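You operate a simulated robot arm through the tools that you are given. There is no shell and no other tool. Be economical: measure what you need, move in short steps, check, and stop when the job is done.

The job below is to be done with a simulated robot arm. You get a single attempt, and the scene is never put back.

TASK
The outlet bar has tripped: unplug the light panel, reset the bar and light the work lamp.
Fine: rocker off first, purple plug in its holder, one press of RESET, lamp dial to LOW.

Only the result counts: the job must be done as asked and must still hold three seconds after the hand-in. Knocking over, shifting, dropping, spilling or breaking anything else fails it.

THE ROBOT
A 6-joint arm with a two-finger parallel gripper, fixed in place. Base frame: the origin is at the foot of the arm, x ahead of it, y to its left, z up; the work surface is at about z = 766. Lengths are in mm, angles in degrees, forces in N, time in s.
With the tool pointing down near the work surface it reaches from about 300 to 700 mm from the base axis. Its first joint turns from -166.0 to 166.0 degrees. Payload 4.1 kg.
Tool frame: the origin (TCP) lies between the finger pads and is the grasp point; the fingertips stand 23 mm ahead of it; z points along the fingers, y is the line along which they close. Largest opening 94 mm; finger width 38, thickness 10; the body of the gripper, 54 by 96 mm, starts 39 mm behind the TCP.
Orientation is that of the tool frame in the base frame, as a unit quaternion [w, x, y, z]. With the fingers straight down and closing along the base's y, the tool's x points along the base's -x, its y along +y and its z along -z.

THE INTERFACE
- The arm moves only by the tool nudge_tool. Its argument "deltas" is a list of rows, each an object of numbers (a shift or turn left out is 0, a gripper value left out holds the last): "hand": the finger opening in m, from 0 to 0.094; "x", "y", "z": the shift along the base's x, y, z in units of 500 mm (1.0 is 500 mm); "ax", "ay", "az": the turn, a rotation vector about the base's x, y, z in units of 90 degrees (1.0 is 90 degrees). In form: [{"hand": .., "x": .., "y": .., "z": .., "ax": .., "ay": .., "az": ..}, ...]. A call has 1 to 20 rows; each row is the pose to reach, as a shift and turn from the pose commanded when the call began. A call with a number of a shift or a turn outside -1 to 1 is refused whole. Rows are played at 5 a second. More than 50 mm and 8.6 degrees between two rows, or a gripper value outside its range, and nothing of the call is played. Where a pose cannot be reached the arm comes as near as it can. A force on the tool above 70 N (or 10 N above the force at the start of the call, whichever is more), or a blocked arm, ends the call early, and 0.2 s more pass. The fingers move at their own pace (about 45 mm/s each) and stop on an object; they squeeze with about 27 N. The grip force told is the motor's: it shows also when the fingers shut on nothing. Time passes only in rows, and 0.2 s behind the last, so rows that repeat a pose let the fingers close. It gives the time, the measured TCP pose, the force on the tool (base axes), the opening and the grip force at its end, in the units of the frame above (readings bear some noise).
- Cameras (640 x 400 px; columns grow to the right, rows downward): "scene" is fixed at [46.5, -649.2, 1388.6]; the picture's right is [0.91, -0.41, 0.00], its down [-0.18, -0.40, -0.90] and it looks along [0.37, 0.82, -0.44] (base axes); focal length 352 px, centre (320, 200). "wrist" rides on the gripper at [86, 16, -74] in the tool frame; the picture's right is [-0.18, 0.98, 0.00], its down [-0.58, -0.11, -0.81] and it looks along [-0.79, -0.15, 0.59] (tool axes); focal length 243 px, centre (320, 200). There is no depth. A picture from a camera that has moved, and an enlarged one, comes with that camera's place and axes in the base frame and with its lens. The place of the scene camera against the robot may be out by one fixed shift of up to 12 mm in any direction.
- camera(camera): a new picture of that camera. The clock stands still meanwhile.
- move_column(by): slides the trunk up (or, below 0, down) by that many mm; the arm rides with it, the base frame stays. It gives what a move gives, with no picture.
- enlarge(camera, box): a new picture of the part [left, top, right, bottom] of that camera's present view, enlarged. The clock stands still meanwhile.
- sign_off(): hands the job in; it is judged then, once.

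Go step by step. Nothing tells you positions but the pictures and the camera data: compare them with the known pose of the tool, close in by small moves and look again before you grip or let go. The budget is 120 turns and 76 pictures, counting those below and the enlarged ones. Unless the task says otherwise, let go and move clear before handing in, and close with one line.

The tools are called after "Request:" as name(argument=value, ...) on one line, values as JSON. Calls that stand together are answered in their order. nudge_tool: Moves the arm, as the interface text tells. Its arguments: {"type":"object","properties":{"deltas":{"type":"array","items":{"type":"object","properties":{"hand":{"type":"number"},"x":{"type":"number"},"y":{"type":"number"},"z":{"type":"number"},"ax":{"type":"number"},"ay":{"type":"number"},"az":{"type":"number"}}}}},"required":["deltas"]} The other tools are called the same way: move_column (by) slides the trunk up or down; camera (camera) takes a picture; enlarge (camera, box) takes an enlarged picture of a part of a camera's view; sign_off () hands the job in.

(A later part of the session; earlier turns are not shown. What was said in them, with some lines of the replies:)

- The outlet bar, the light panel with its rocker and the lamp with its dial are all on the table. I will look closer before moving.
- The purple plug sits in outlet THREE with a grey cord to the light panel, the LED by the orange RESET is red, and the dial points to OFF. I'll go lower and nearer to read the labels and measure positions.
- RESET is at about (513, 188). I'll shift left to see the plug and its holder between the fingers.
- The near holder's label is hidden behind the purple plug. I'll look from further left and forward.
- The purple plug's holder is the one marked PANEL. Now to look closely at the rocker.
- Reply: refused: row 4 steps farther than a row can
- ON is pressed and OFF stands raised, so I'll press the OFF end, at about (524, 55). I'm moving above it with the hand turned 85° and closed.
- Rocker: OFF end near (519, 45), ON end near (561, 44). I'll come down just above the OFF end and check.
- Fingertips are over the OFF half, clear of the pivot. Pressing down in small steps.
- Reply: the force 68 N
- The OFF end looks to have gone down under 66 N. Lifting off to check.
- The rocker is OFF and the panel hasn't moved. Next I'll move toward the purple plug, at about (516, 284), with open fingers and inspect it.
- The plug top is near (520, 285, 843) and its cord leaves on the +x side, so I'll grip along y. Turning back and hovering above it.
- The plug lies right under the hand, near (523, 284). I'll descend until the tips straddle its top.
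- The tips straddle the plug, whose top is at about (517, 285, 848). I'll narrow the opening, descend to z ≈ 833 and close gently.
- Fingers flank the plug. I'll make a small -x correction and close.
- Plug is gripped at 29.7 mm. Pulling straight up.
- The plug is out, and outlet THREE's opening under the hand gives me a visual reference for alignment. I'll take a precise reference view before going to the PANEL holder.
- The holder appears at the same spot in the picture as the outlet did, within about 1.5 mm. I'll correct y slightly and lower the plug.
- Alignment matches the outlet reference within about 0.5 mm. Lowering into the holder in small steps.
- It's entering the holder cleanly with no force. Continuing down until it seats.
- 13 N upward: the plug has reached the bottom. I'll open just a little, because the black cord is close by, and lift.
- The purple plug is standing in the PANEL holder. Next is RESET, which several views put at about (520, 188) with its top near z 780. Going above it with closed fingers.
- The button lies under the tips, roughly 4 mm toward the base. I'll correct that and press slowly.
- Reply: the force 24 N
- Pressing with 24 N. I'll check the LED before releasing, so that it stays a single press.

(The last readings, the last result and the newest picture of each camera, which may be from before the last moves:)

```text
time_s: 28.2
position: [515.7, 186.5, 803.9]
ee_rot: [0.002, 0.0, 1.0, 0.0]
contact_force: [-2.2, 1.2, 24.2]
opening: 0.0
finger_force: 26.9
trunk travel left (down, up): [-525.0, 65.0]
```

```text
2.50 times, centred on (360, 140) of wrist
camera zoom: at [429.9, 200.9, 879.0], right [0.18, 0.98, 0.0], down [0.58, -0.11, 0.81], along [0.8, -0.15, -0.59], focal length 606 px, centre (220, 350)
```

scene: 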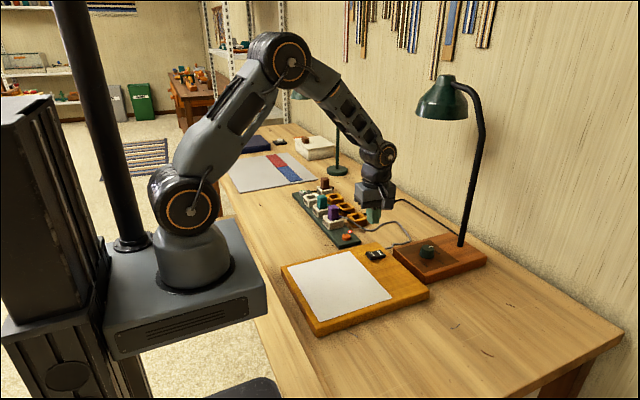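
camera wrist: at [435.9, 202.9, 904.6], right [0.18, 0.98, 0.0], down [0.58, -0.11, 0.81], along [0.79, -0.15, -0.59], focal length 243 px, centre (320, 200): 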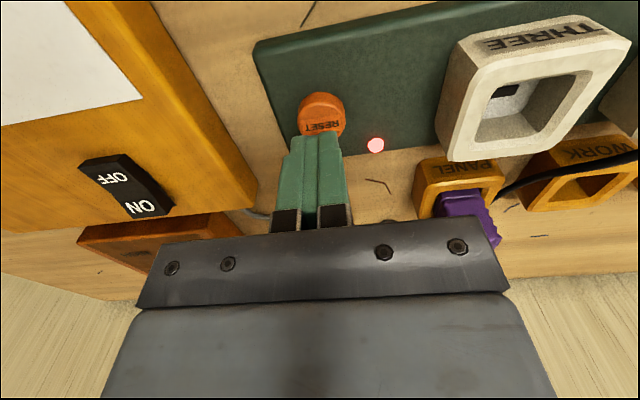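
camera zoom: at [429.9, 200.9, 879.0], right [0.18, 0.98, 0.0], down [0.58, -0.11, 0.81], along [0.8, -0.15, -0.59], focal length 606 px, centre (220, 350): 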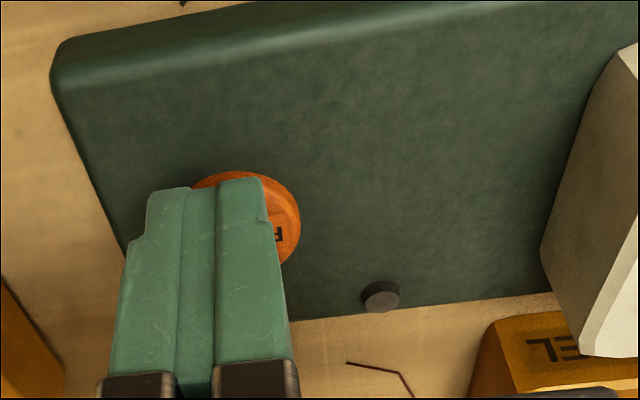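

The red light has gone out, so the reset took. Lifting straight off.

Request:
nudge_tool(deltas=[{"z": 0.02}, {"z": 0.06}, {"z": 0.14}, {"z": 0.24}, {"z": 0.3}])

Request:
camera(camera="scene")

Request:
enlarge(camera="scene", box=[380, 220, 500, 300])

```text
time_s: 29.4
position: [515.8, 184.2, 949.4]
ee_rot: [0.0, 0.0, 1.0, 0.0]
contact_force: [0.0, 0.1, 0.7]
opening: 0.1
finger_force: 27.2
trunk travel left (down, up): [-525.0, 65.0]
```

```text
29 pictures are left
```

scene: 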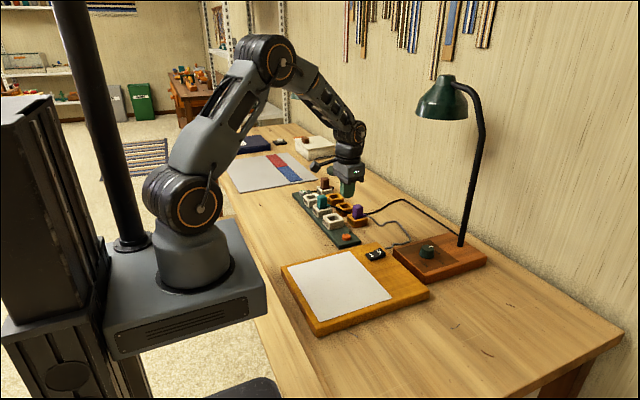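

```text
5.00 times, centred on (440, 260) of scene
camera zoom: at [46.5, -649.2, 1388.6], right [0.91, -0.41, 0.0], down [-0.18, -0.4, -0.9], along [0.37, 0.82, -0.44], focal length 1760 px, centre (-280, -100)
```

zoom: 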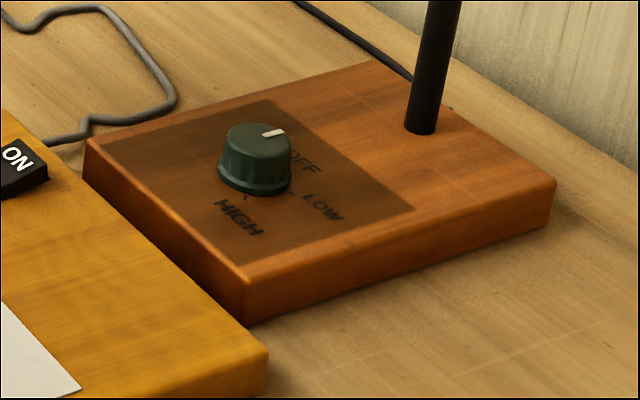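

The reset is done. The dial stands near (668, -9), and LOW is roughly 65–90° clockwise from the pointer. I'll come in low, under the lamp head, for a closer look.

Request:
nudge_tool(deltas=[{"y": -0.07, "z": -0.05, "hand": 0.094}, {"y": -0.14, "z": -0.1}, {"x": 0.05, "y": -0.21, "z": -0.138}, {"x": 0.1, "y": -0.28, "z": -0.138}, {"x": 0.16, "y": -0.34, "z": -0.138}, {"x": 0.22, "y": -0.384, "z": -0.138}, {"x": 0.248, "y": -0.384, "z": -0.138}])

Request:
camera(camera="wrist")

Request:
camera(camera="scene")

```text
time_s: 31.0
position: [637.3, -10.2, 881.9]
ee_rot: [0.0, 0.0, 1.0, 0.0]
contact_force: [0.3, -0.4, -0.1]
opening: 94.1
finger_force: 0.0
trunk travel left (down, up): [-525.0, 65.0]
```

```text
27 pictures are left
camera wrist: at [552.3, 5.2, 957.4], right [0.18, 0.98, 0.0], down [0.58, -0.11, 0.81], along [0.79, -0.15, -0.59], focal length 243 px, centre (320, 200)
```

wrist: 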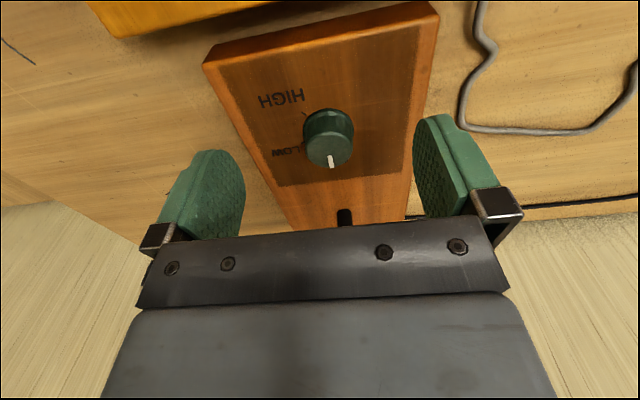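

```text
26 pictures are left
```

scene: 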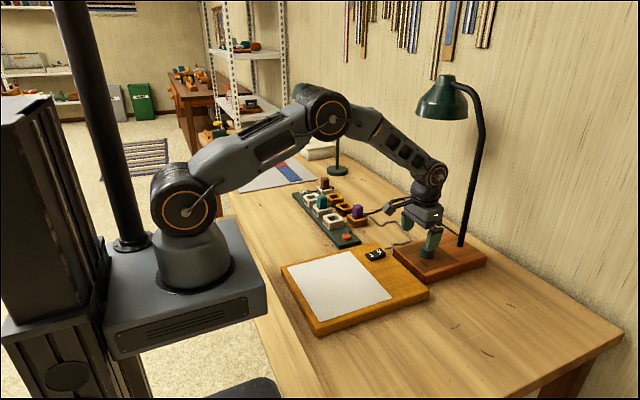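

Request:
enlarge(camera="wrist", box=[250, 70, 410, 190])

```text
3.33 times, centred on (330, 130) of wrist
camera zoom: at [552.3, 5.2, 957.4], right [0.18, 0.98, 0.0], down [0.58, -0.11, 0.81], along [0.79, -0.15, -0.59], focal length 809 px, centre (287, 433)
```

zoom: 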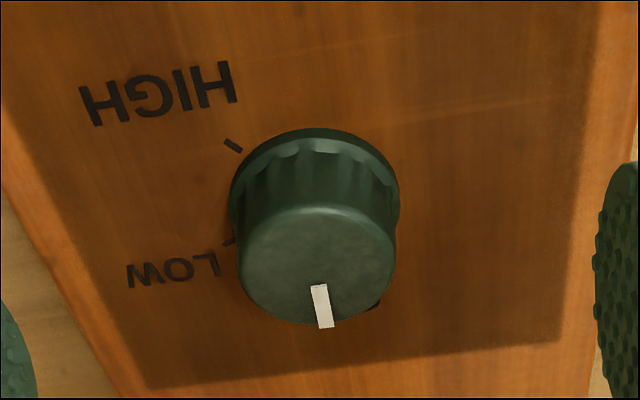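

Dial centre is at about (675, -11) with its top at z 818; the pointer is near -3° and the LOW tick near -71°. Moving over it and lowering the open fingers around it.

Request:
nudge_tool(deltas=[{"x": 0.04}, {"x": 0.076, "y": -0.001}, {"x": 0.076, "y": -0.001, "z": -0.03}, {"x": 0.076, "y": -0.001, "z": -0.06, "hand": 0.07}, {"x": 0.076, "y": -0.001, "z": -0.085}, {"x": 0.076, "y": -0.001, "z": -0.085}])

Request:
enlarge(camera="wrist", box=[160, 40, 480, 240])

Request:
enlarge(camera="scene", box=[380, 190, 500, 290])

```text
time_s: 32.4
position: [678.7, -6.2, 839.0]
ee_rot: [0.0, 0.0, 1.0, 0.0]
contact_force: [-0.2, 0.4, -1.0]
opening: 70.1
finger_force: 0.1
trunk travel left (down, up): [-525.0, 65.0]
```

```text
2.00 times, centred on (320, 140) of wrist
camera zoom: at [593.0, 8.5, 915.3], right [0.18, 0.98, 0.0], down [0.58, -0.11, 0.81], along [0.79, -0.15, -0.59], focal length 485 px, centre (320, 320)
```

zoom: 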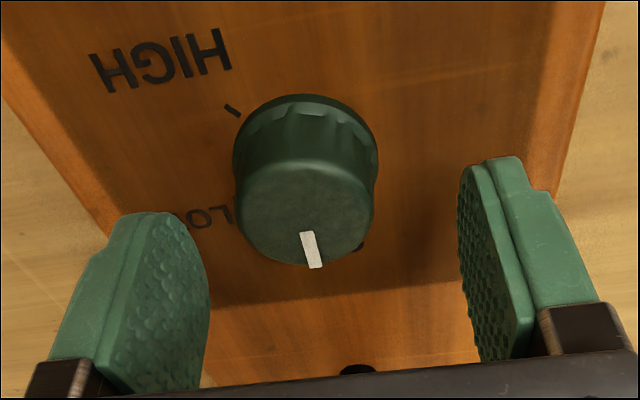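

```text
4.00 times, centred on (440, 240) of scene
camera zoom: at [46.5, -649.2, 1388.6], right [0.91, -0.41, 0.0], down [-0.18, -0.4, -0.9], along [0.37, 0.82, -0.44], focal length 1408 px, centre (-160, 40)
```

zoom: 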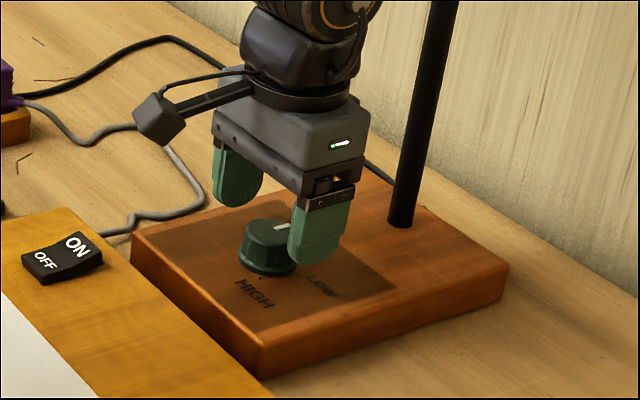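

Tool is offset by about (+3, +4.5) from the dial. I'll correct that, lower to z ≈ 827 and close.

Request:
nudge_tool(deltas=[{"x": -0.006, "y": -0.009}, {"x": -0.006, "y": -0.009, "z": -0.012}, {"x": -0.006, "y": -0.009, "z": -0.024}, {"x": -0.006, "y": -0.009, "z": -0.024}])

Request:
enlarge(camera="wrist", box=[160, 40, 480, 240])

```text
time_s: 33.4
position: [674.4, -12.1, 826.3]
ee_rot: [-0.001, 0.0, 1.0, 0.0]
contact_force: [0.7, -0.5, -0.6]
opening: 69.9
finger_force: 0.0
trunk travel left (down, up): [-525.0, 65.0]
```

```text
2.00 times, centred on (320, 140) of wrist
camera zoom: at [589.5, 3.9, 901.7], right [0.18, 0.98, 0.0], down [0.58, -0.11, 0.81], along [0.79, -0.15, -0.59], focal length 485 px, centre (320, 320)
```

zoom: 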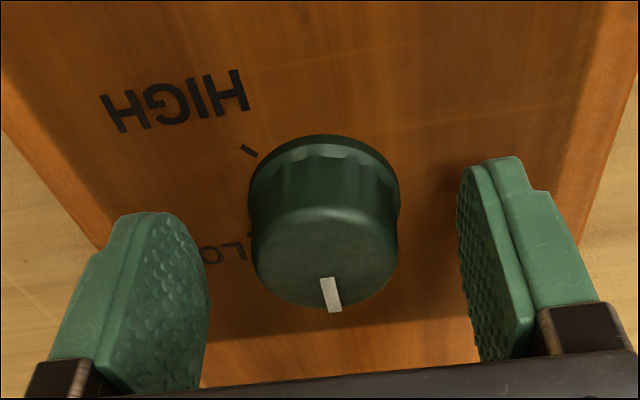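

Request:
nudge_tool(deltas=[{"hand": 0.02}, {}, {}, {}])

Request:
enlarge(camera="wrist", box=[160, 40, 480, 240])

```text
time_s: 34.4
position: [675.4, -9.7, 825.0]
ee_rot: [0.0, 0.0, 1.0, 0.0]
contact_force: [0.4, 5.2, -1.7]
opening: 36.7
finger_force: 45.1
trunk travel left (down, up): [-525.0, 65.0]
```

```text
2.00 times, centred on (320, 140) of wrist
camera zoom: at [589.6, 4.9, 901.7], right [0.18, 0.98, 0.0], down [0.58, -0.11, 0.81], along [0.79, -0.15, -0.59], focal length 485 px, centre (320, 320)
```

zoom: 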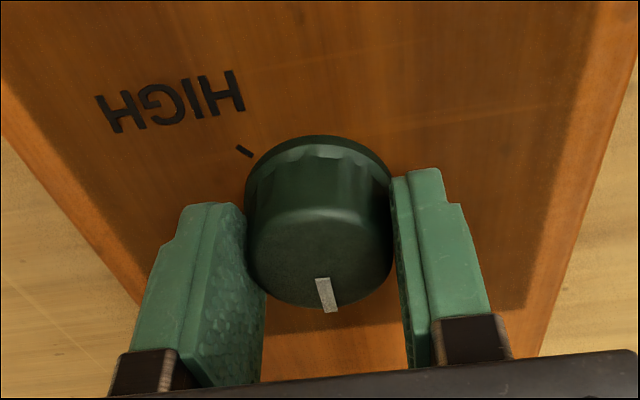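

Dial is held, but its centre sits about 3 mm toward the base from the grip centre. I'll re-centre before turning.

Request:
nudge_tool(deltas=[{"hand": 0.055}, {"y": -0.001}, {"x": -0.006, "y": -0.002}, {"x": -0.006, "y": -0.002, "hand": 0.02}, {"x": -0.006, "y": -0.002}, {"x": -0.006, "y": -0.002}])

Request:
enlarge(camera="wrist", box=[160, 40, 480, 240])

```text
time_s: 35.8
position: [672.5, -8.6, 825.8]
ee_rot: [0.0, -0.001, 1.0, 0.0]
contact_force: [0.5, 14.1, -0.5]
opening: 36.6
finger_force: 44.9
trunk travel left (down, up): [-525.0, 65.0]
```

```text
2.00 times, centred on (320, 140) of wrist
camera zoom: at [586.3, 4.8, 902.1], right [0.18, 0.98, 0.0], down [0.58, -0.11, 0.81], along [0.79, -0.15, -0.59], focal length 485 px, centre (320, 320)
```

zoom: 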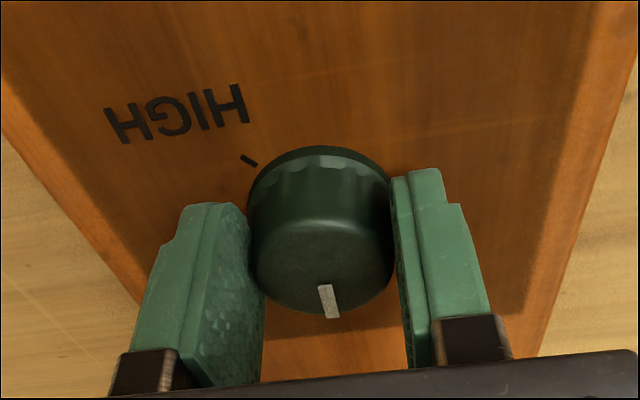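

The centre is right now; a 14 N side load shows the y command is about 2–3 mm too low. I'll relieve that and turn 66° clockwise.

Request:
nudge_tool(deltas=[{"y": 0.005}, {"y": 0.005, "az": -0.08}, {"y": 0.005, "az": -0.16}, {"y": 0.005, "az": -0.24}, {"y": 0.005, "az": -0.32}, {"y": 0.005, "az": -0.4}])

Request:
camera(camera="wrist")

Request:
enlarge(camera="scene", box=[380, 190, 500, 290])

```text
time_s: 37.2
position: [672.3, -8.2, 825.2]
ee_rot: [-0.001, 0.31, 0.951, 0.001]
contact_force: [8.0, 7.9, -2.6]
opening: 37.1
finger_force: 45.2
trunk travel left (down, up): [-525.0, 65.0]
```

```text
19 pictures are left
camera wrist: at [613.1, 54.8, 902.1], right [0.73, 0.69, 0.0], down [0.41, -0.43, 0.81], along [0.55, -0.59, -0.59], focal length 243 px, centre (320, 200)
```

wrist: 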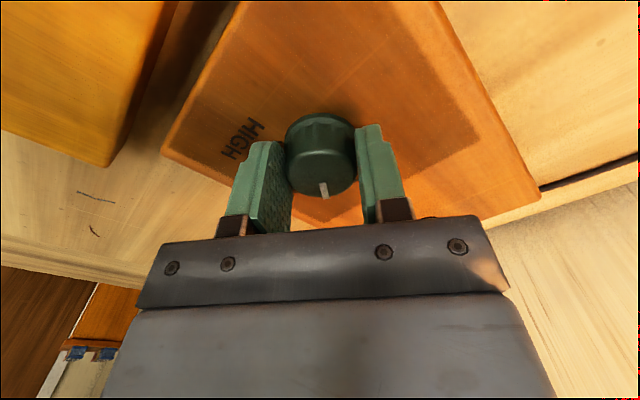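

```text
4.00 times, centred on (440, 240) of scene
camera zoom: at [46.5, -649.2, 1388.6], right [0.91, -0.41, 0.0], down [-0.18, -0.4, -0.9], along [0.37, 0.82, -0.44], focal length 1408 px, centre (-160, 40)
```

zoom: 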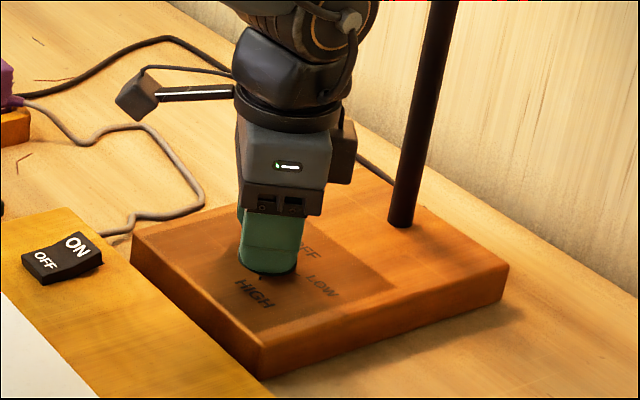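

The dial turns with the hand and the lamp has just lit. Continuing to a 69° total turn.

Request:
nudge_tool(deltas=[{"az": -0.08}, {"az": -0.16}, {"az": -0.24}, {"az": -0.32}, {"az": -0.366}, {"az": -0.366}])

Request:
camera(camera="wrist")

```text
time_s: 38.6
position: [673.0, -7.1, 826.4]
ee_rot: [0.002, 0.566, 0.824, 0.0]
contact_force: [22.2, 23.6, -4.1]
opening: 37.1
finger_force: 44.7
trunk travel left (down, up): [-525.0, 65.0]
```

```text
17 pictures are left
camera wrist: at [658.8, 78.5, 902.1], right [0.98, 0.18, 0.0], down [0.11, -0.58, 0.81], along [0.15, -0.79, -0.59], focal length 243 px, centre (320, 200)
```

wrist: 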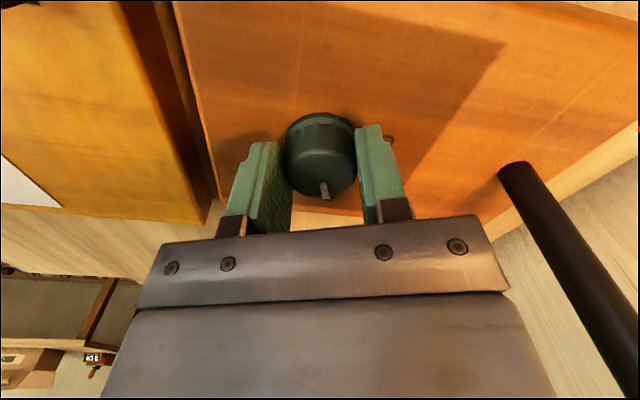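

Turned 69°. I'll ease off the side load, open and lift straight up.

Request:
nudge_tool(deltas=[{"x": 0.003, "y": 0.003}, {"x": 0.006, "y": 0.006}, {"x": 0.006, "y": 0.006, "hand": 0.06}, {"x": 0.006, "y": 0.006}, {"x": 0.006, "y": 0.006, "z": 0.02}, {"x": 0.006, "y": 0.006, "z": 0.06}, {"x": -0.03, "y": 0.03, "z": 0.11}, {"x": -0.1, "y": 0.06, "z": 0.12}, {"x": -0.18, "y": 0.08, "z": 0.12}])

Request:
camera(camera="wrist")

Request:
enlarge(camera="scene", box=[380, 200, 500, 290])

```text
time_s: 40.6
position: [577.7, 31.2, 886.6]
ee_rot: [0.0, 0.566, 0.824, 0.001]
contact_force: [-1.1, 0.2, 0.1]
opening: 60.0
finger_force: 0.0
trunk travel left (down, up): [-525.0, 65.0]
```

```text
16 pictures are left
camera wrist: at [563.2, 117.3, 962.6], right [0.98, 0.18, 0.0], down [0.11, -0.58, 0.81], along [0.15, -0.79, -0.59], focal length 243 px, centre (320, 200)
```

wrist: 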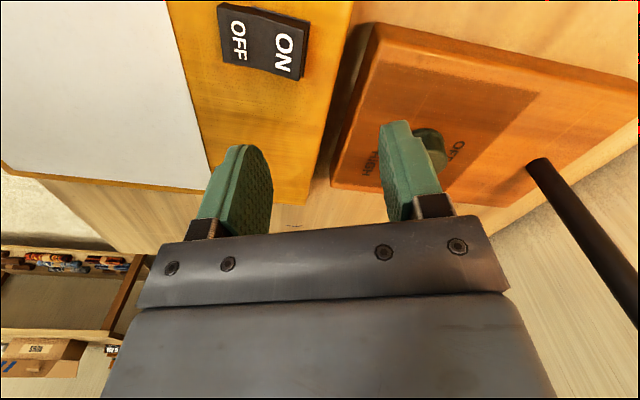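

```text
4.44 times, centred on (440, 245) of scene
camera zoom: at [46.5, -649.2, 1388.6], right [0.91, -0.41, 0.0], down [-0.18, -0.4, -0.9], along [0.37, 0.82, -0.44], focal length 1564 px, centre (-213, 0)
```

zoom: 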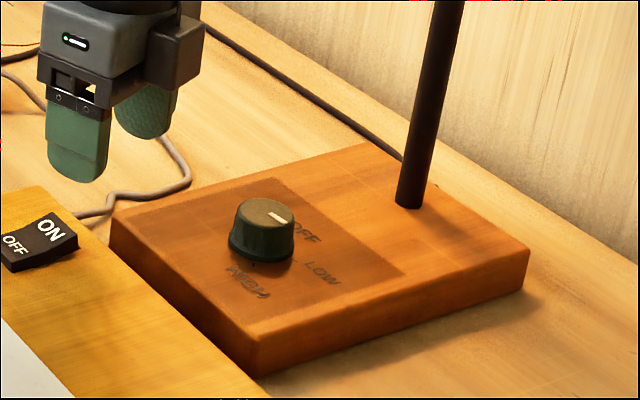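

The lamp is lit. I'll shift a little to see the pointer and ticks clearly.

Request:
nudge_tool(deltas=[{"x": 0.08, "y": 0.03}, {"x": 0.16, "y": 0.05}])

Request:
enlarge(camera="wrist", box=[230, 60, 430, 200])

Request:
enlarge(camera="scene", box=[410, 230, 460, 270])

```text
time_s: 41.2
position: [662.3, 56.1, 886.6]
ee_rot: [0.0, 0.566, 0.824, 0.0]
contact_force: [-0.1, 0.0, 0.1]
opening: 59.8
finger_force: 0.1
trunk travel left (down, up): [-525.0, 65.0]
```

```text
2.86 times, centred on (330, 130) of wrist
camera zoom: at [646.4, 141.5, 962.1], right [0.98, 0.18, 0.0], down [0.11, -0.58, 0.81], along [0.15, -0.79, -0.59], focal length 693 px, centre (291, 400)
```

zoom: 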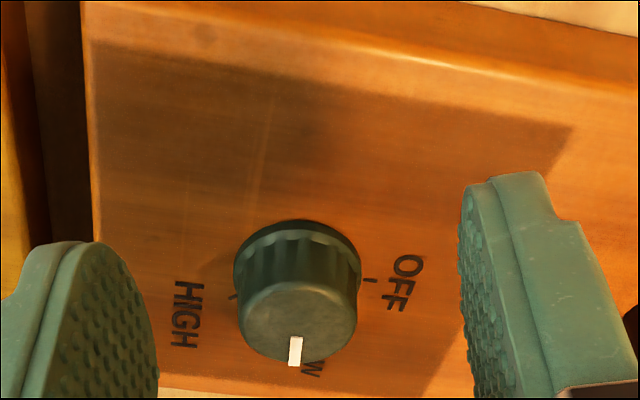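

```text
10.00 times, centred on (435, 250) of scene
camera zoom: at [46.5, -649.2, 1388.6], right [0.91, -0.41, 0.0], down [-0.18, -0.4, -0.9], along [0.37, 0.82, -0.44], focal length 3520 px, centre (-830, -300)
```

zoom: 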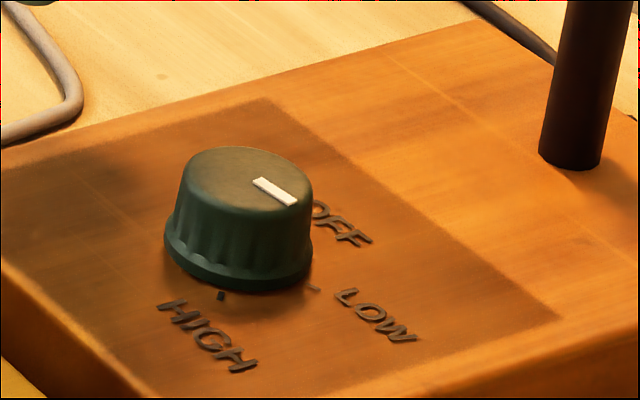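

The pointer is at LOW or a few degrees past it. I'll enlarge more to measure it accurately.

Request:
enlarge(camera="wrist", box=[300, 130, 365, 195])

Request:
enlarge(camera="scene", box=[424, 240, 448, 262])

```text
6.15 times, centred on (332, 162) of wrist
camera zoom: at [646.4, 141.5, 962.1], right [0.98, 0.18, 0.0], down [0.11, -0.58, 0.81], along [0.15, -0.79, -0.59], focal length 1493 px, centre (243, 431)
```

zoom: 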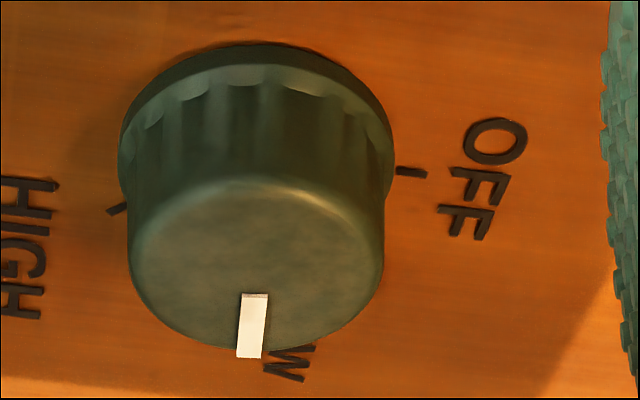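

```text
16.00 times, centred on (436, 251) of scene
camera zoom: at [46.5, -649.2, 1388.6], right [0.91, -0.41, 0.0], down [-0.18, -0.4, -0.9], along [0.37, 0.82, -0.44], focal length 5632 px, centre (-1536, -616)
```

zoom: 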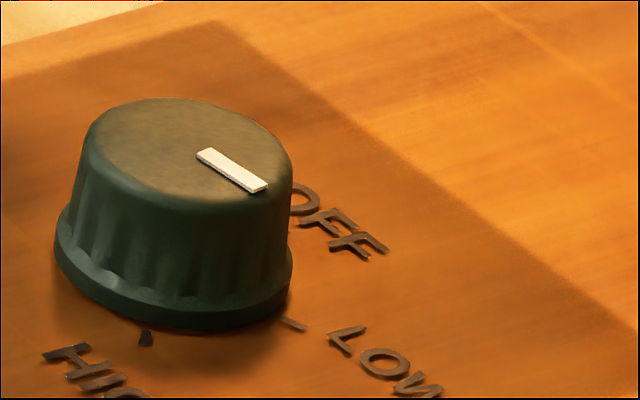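

Careful measurement puts the pointer at about -81°, while LOW is at -70°; it was dragged about 10° during release. I'll grip the dial again, turn it back about 10° and release without side load.

Request:
nudge_tool(deltas=[{"x": 0.013, "y": -0.065, "hand": 0.07}, {"x": 0.026, "y": -0.13}, {"x": 0.026, "y": -0.13, "z": -0.04}, {"x": 0.026, "y": -0.13, "z": -0.08}, {"x": 0.026, "y": -0.13, "z": -0.08}])

Request:
enlarge(camera="wrist", box=[160, 40, 480, 240])

```text
time_s: 42.4
position: [672.4, -6.6, 847.2]
ee_rot: [0.0, 0.566, 0.825, 0.0]
contact_force: [-0.3, 0.0, 0.1]
opening: 69.7
finger_force: 0.0
trunk travel left (down, up): [-525.0, 65.0]
```

```text
2.00 times, centred on (320, 140) of wrist
camera zoom: at [657.2, 78.7, 923.6], right [0.98, 0.18, 0.0], down [0.11, -0.58, 0.81], along [0.15, -0.79, -0.59], focal length 485 px, centre (320, 320)
```

zoom: 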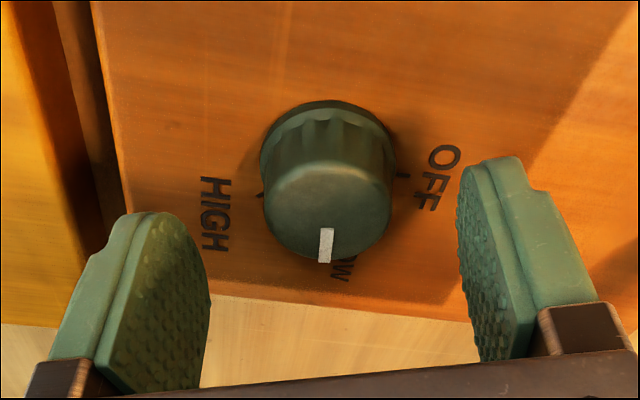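

Request:
nudge_tool(deltas=[{"x": 0.005, "y": -0.006}, {"x": 0.005, "y": -0.006, "z": -0.02}, {"x": 0.005, "y": -0.006, "z": -0.04}, {"x": 0.005, "y": -0.006, "z": -0.04, "hand": 0.03}, {"x": 0.005, "y": -0.006, "z": -0.04}, {"x": 0.005, "y": -0.006, "z": -0.04}])

Request:
enlarge(camera="wrist", box=[160, 40, 480, 240])

```text
time_s: 43.8
position: [675.9, -10.7, 826.4]
ee_rot: [0.0, 0.565, 0.825, 0.0]
contact_force: [-1.8, -0.3, -0.2]
opening: 36.3
finger_force: 43.2
trunk travel left (down, up): [-525.0, 65.0]
```

```text
2.00 times, centred on (320, 140) of wrist
camera zoom: at [660.5, 74.8, 901.9], right [0.98, 0.18, 0.0], down [0.11, -0.58, 0.81], along [0.15, -0.79, -0.59], focal length 485 px, centre (320, 320)
```

zoom: 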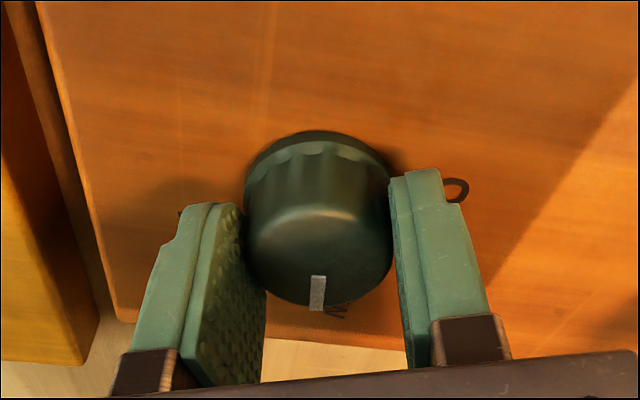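

Well centred with almost no side force. Turning back 10°.

Request:
nudge_tool(deltas=[{"az": 0.04}, {"az": 0.08}, {"az": 0.111}, {"az": 0.111}])

```text
time_s: 44.8
position: [675.9, -10.2, 826.8]
ee_rot: [0.0, 0.492, 0.871, -0.001]
contact_force: [-7.9, 4.5, -2.7]
opening: 36.5
finger_force: 45.0
trunk travel left (down, up): [-525.0, 65.0]
```

Request:
nudge_tool(deltas=[{"x": -0.002, "y": 0.002}, {"x": -0.002, "y": 0.002}])

```text
time_s: 45.4
position: [676.0, -9.1, 826.3]
ee_rot: [0.0, 0.492, 0.87, 0.0]
contact_force: [-2.9, 1.1, -5.9]
opening: 36.5
finger_force: 45.2
trunk travel left (down, up): [-525.0, 65.0]
```

Side load is nearly gone. Opening in place, then lifting straight up and backing off for a view.

Request:
nudge_tool(deltas=[{"hand": 0.07}, {}, {}, {"z": 0.02}, {"z": 0.06}, {"z": 0.11}, {"x": -0.026, "y": 0.07, "z": 0.12}, {"x": -0.026, "y": 0.134, "z": 0.12}])

Request:
enlarge(camera="wrist", box=[230, 60, 430, 200])

Request:
enlarge(camera="scene", box=[424, 240, 448, 262])

```text
time_s: 47.2
position: [662.0, 59.6, 887.5]
ee_rot: [0.001, 0.492, 0.87, 0.0]
contact_force: [-0.1, -1.0, -1.0]
opening: 70.1
finger_force: 0.1
trunk travel left (down, up): [-525.0, 65.0]
```

```text
2.86 times, centred on (330, 130) of wrist
camera zoom: at [632.0, 140.4, 963.0], right [0.94, 0.35, 0.0], down [0.21, -0.55, 0.81], along [0.28, -0.76, -0.59], focal length 693 px, centre (291, 400)
```

zoom: 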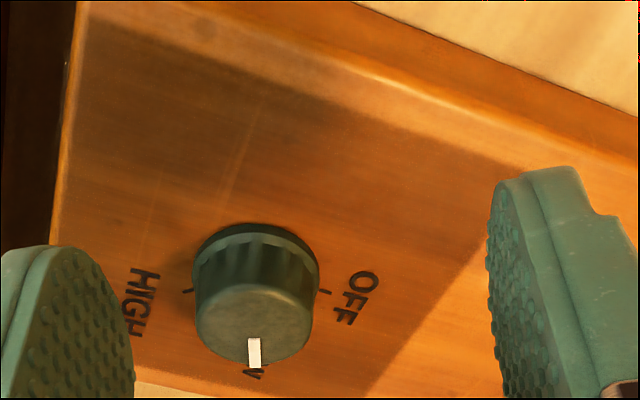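

```text
16.00 times, centred on (436, 251) of scene
camera zoom: at [46.5, -649.2, 1388.6], right [0.91, -0.41, 0.0], down [-0.18, -0.4, -0.9], along [0.37, 0.82, -0.44], focal length 5632 px, centre (-1536, -616)
```

zoom: 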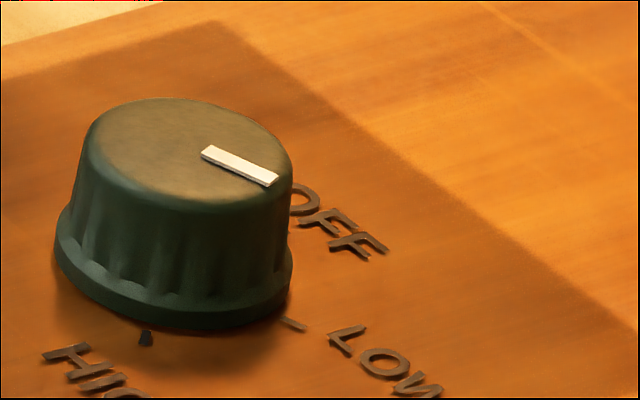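

The pointer now measures about -70°, in line with the LOW tick, and the lamp is lit. Backing the arm clear and checking the whole scene.

Request:
nudge_tool(deltas=[{"x": -0.08, "y": 0.04}, {"x": -0.16, "y": 0.08, "z": 0.02}, {"x": -0.24, "y": 0.12, "z": 0.06}, {"x": -0.32, "y": 0.14, "z": 0.1}, {"x": -0.4, "y": 0.14, "z": 0.16}, {"x": -0.46, "y": 0.14, "z": 0.22}])

Request:
camera(camera="scene")

Request:
enlarge(camera="scene", box=[290, 170, 410, 265])

```text
time_s: 48.6
position: [428.9, 121.6, 997.4]
ee_rot: [0.001, 0.492, 0.87, 0.0]
contact_force: [-0.5, -0.4, 0.2]
opening: 70.0
finger_force: 0.0
trunk travel left (down, up): [-525.0, 65.0]
```

```text
6 pictures are left
```

scene: 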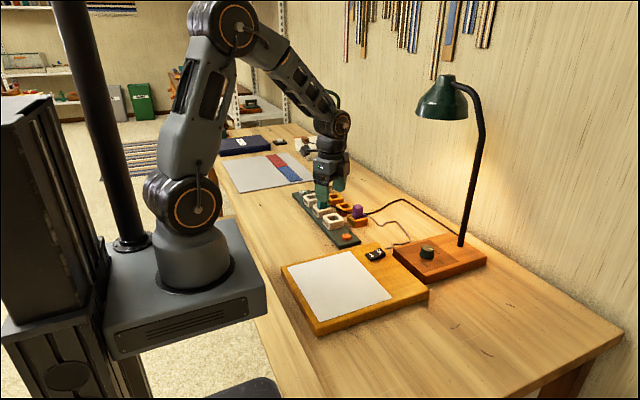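

```text
4.21 times, centred on (350, 218) of scene
camera zoom: at [46.5, -649.2, 1388.6], right [0.91, -0.41, 0.0], down [-0.18, -0.4, -0.9], along [0.37, 0.82, -0.44], focal length 1482 px, centre (194, 126)
```

zoom: 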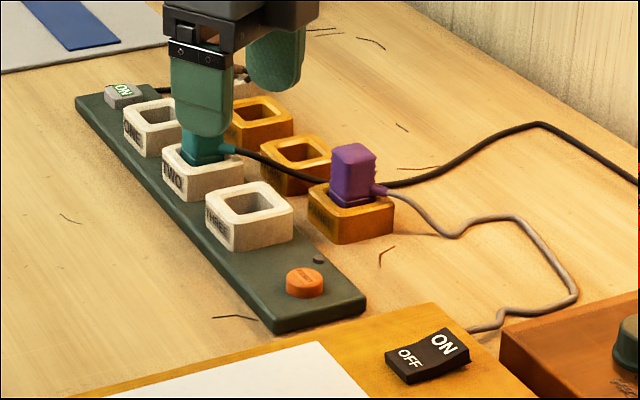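

Everything is as asked: rocker OFF, purple plug in the PANEL holder, red light out after one press of RESET, lamp lit at LOW, and the arm clear. Handing in.

Request:
sign_off()

```text
The job is handed in.
```

The job is handed in: I switched the rocker off first, put the purple plug in its PANEL holder, pressed RESET once, and set the lamp dial to LOW. The bar's red light is out and the lamp is lit. The dial first ended about 10° past LOW, so I gripped it again and turned it back.
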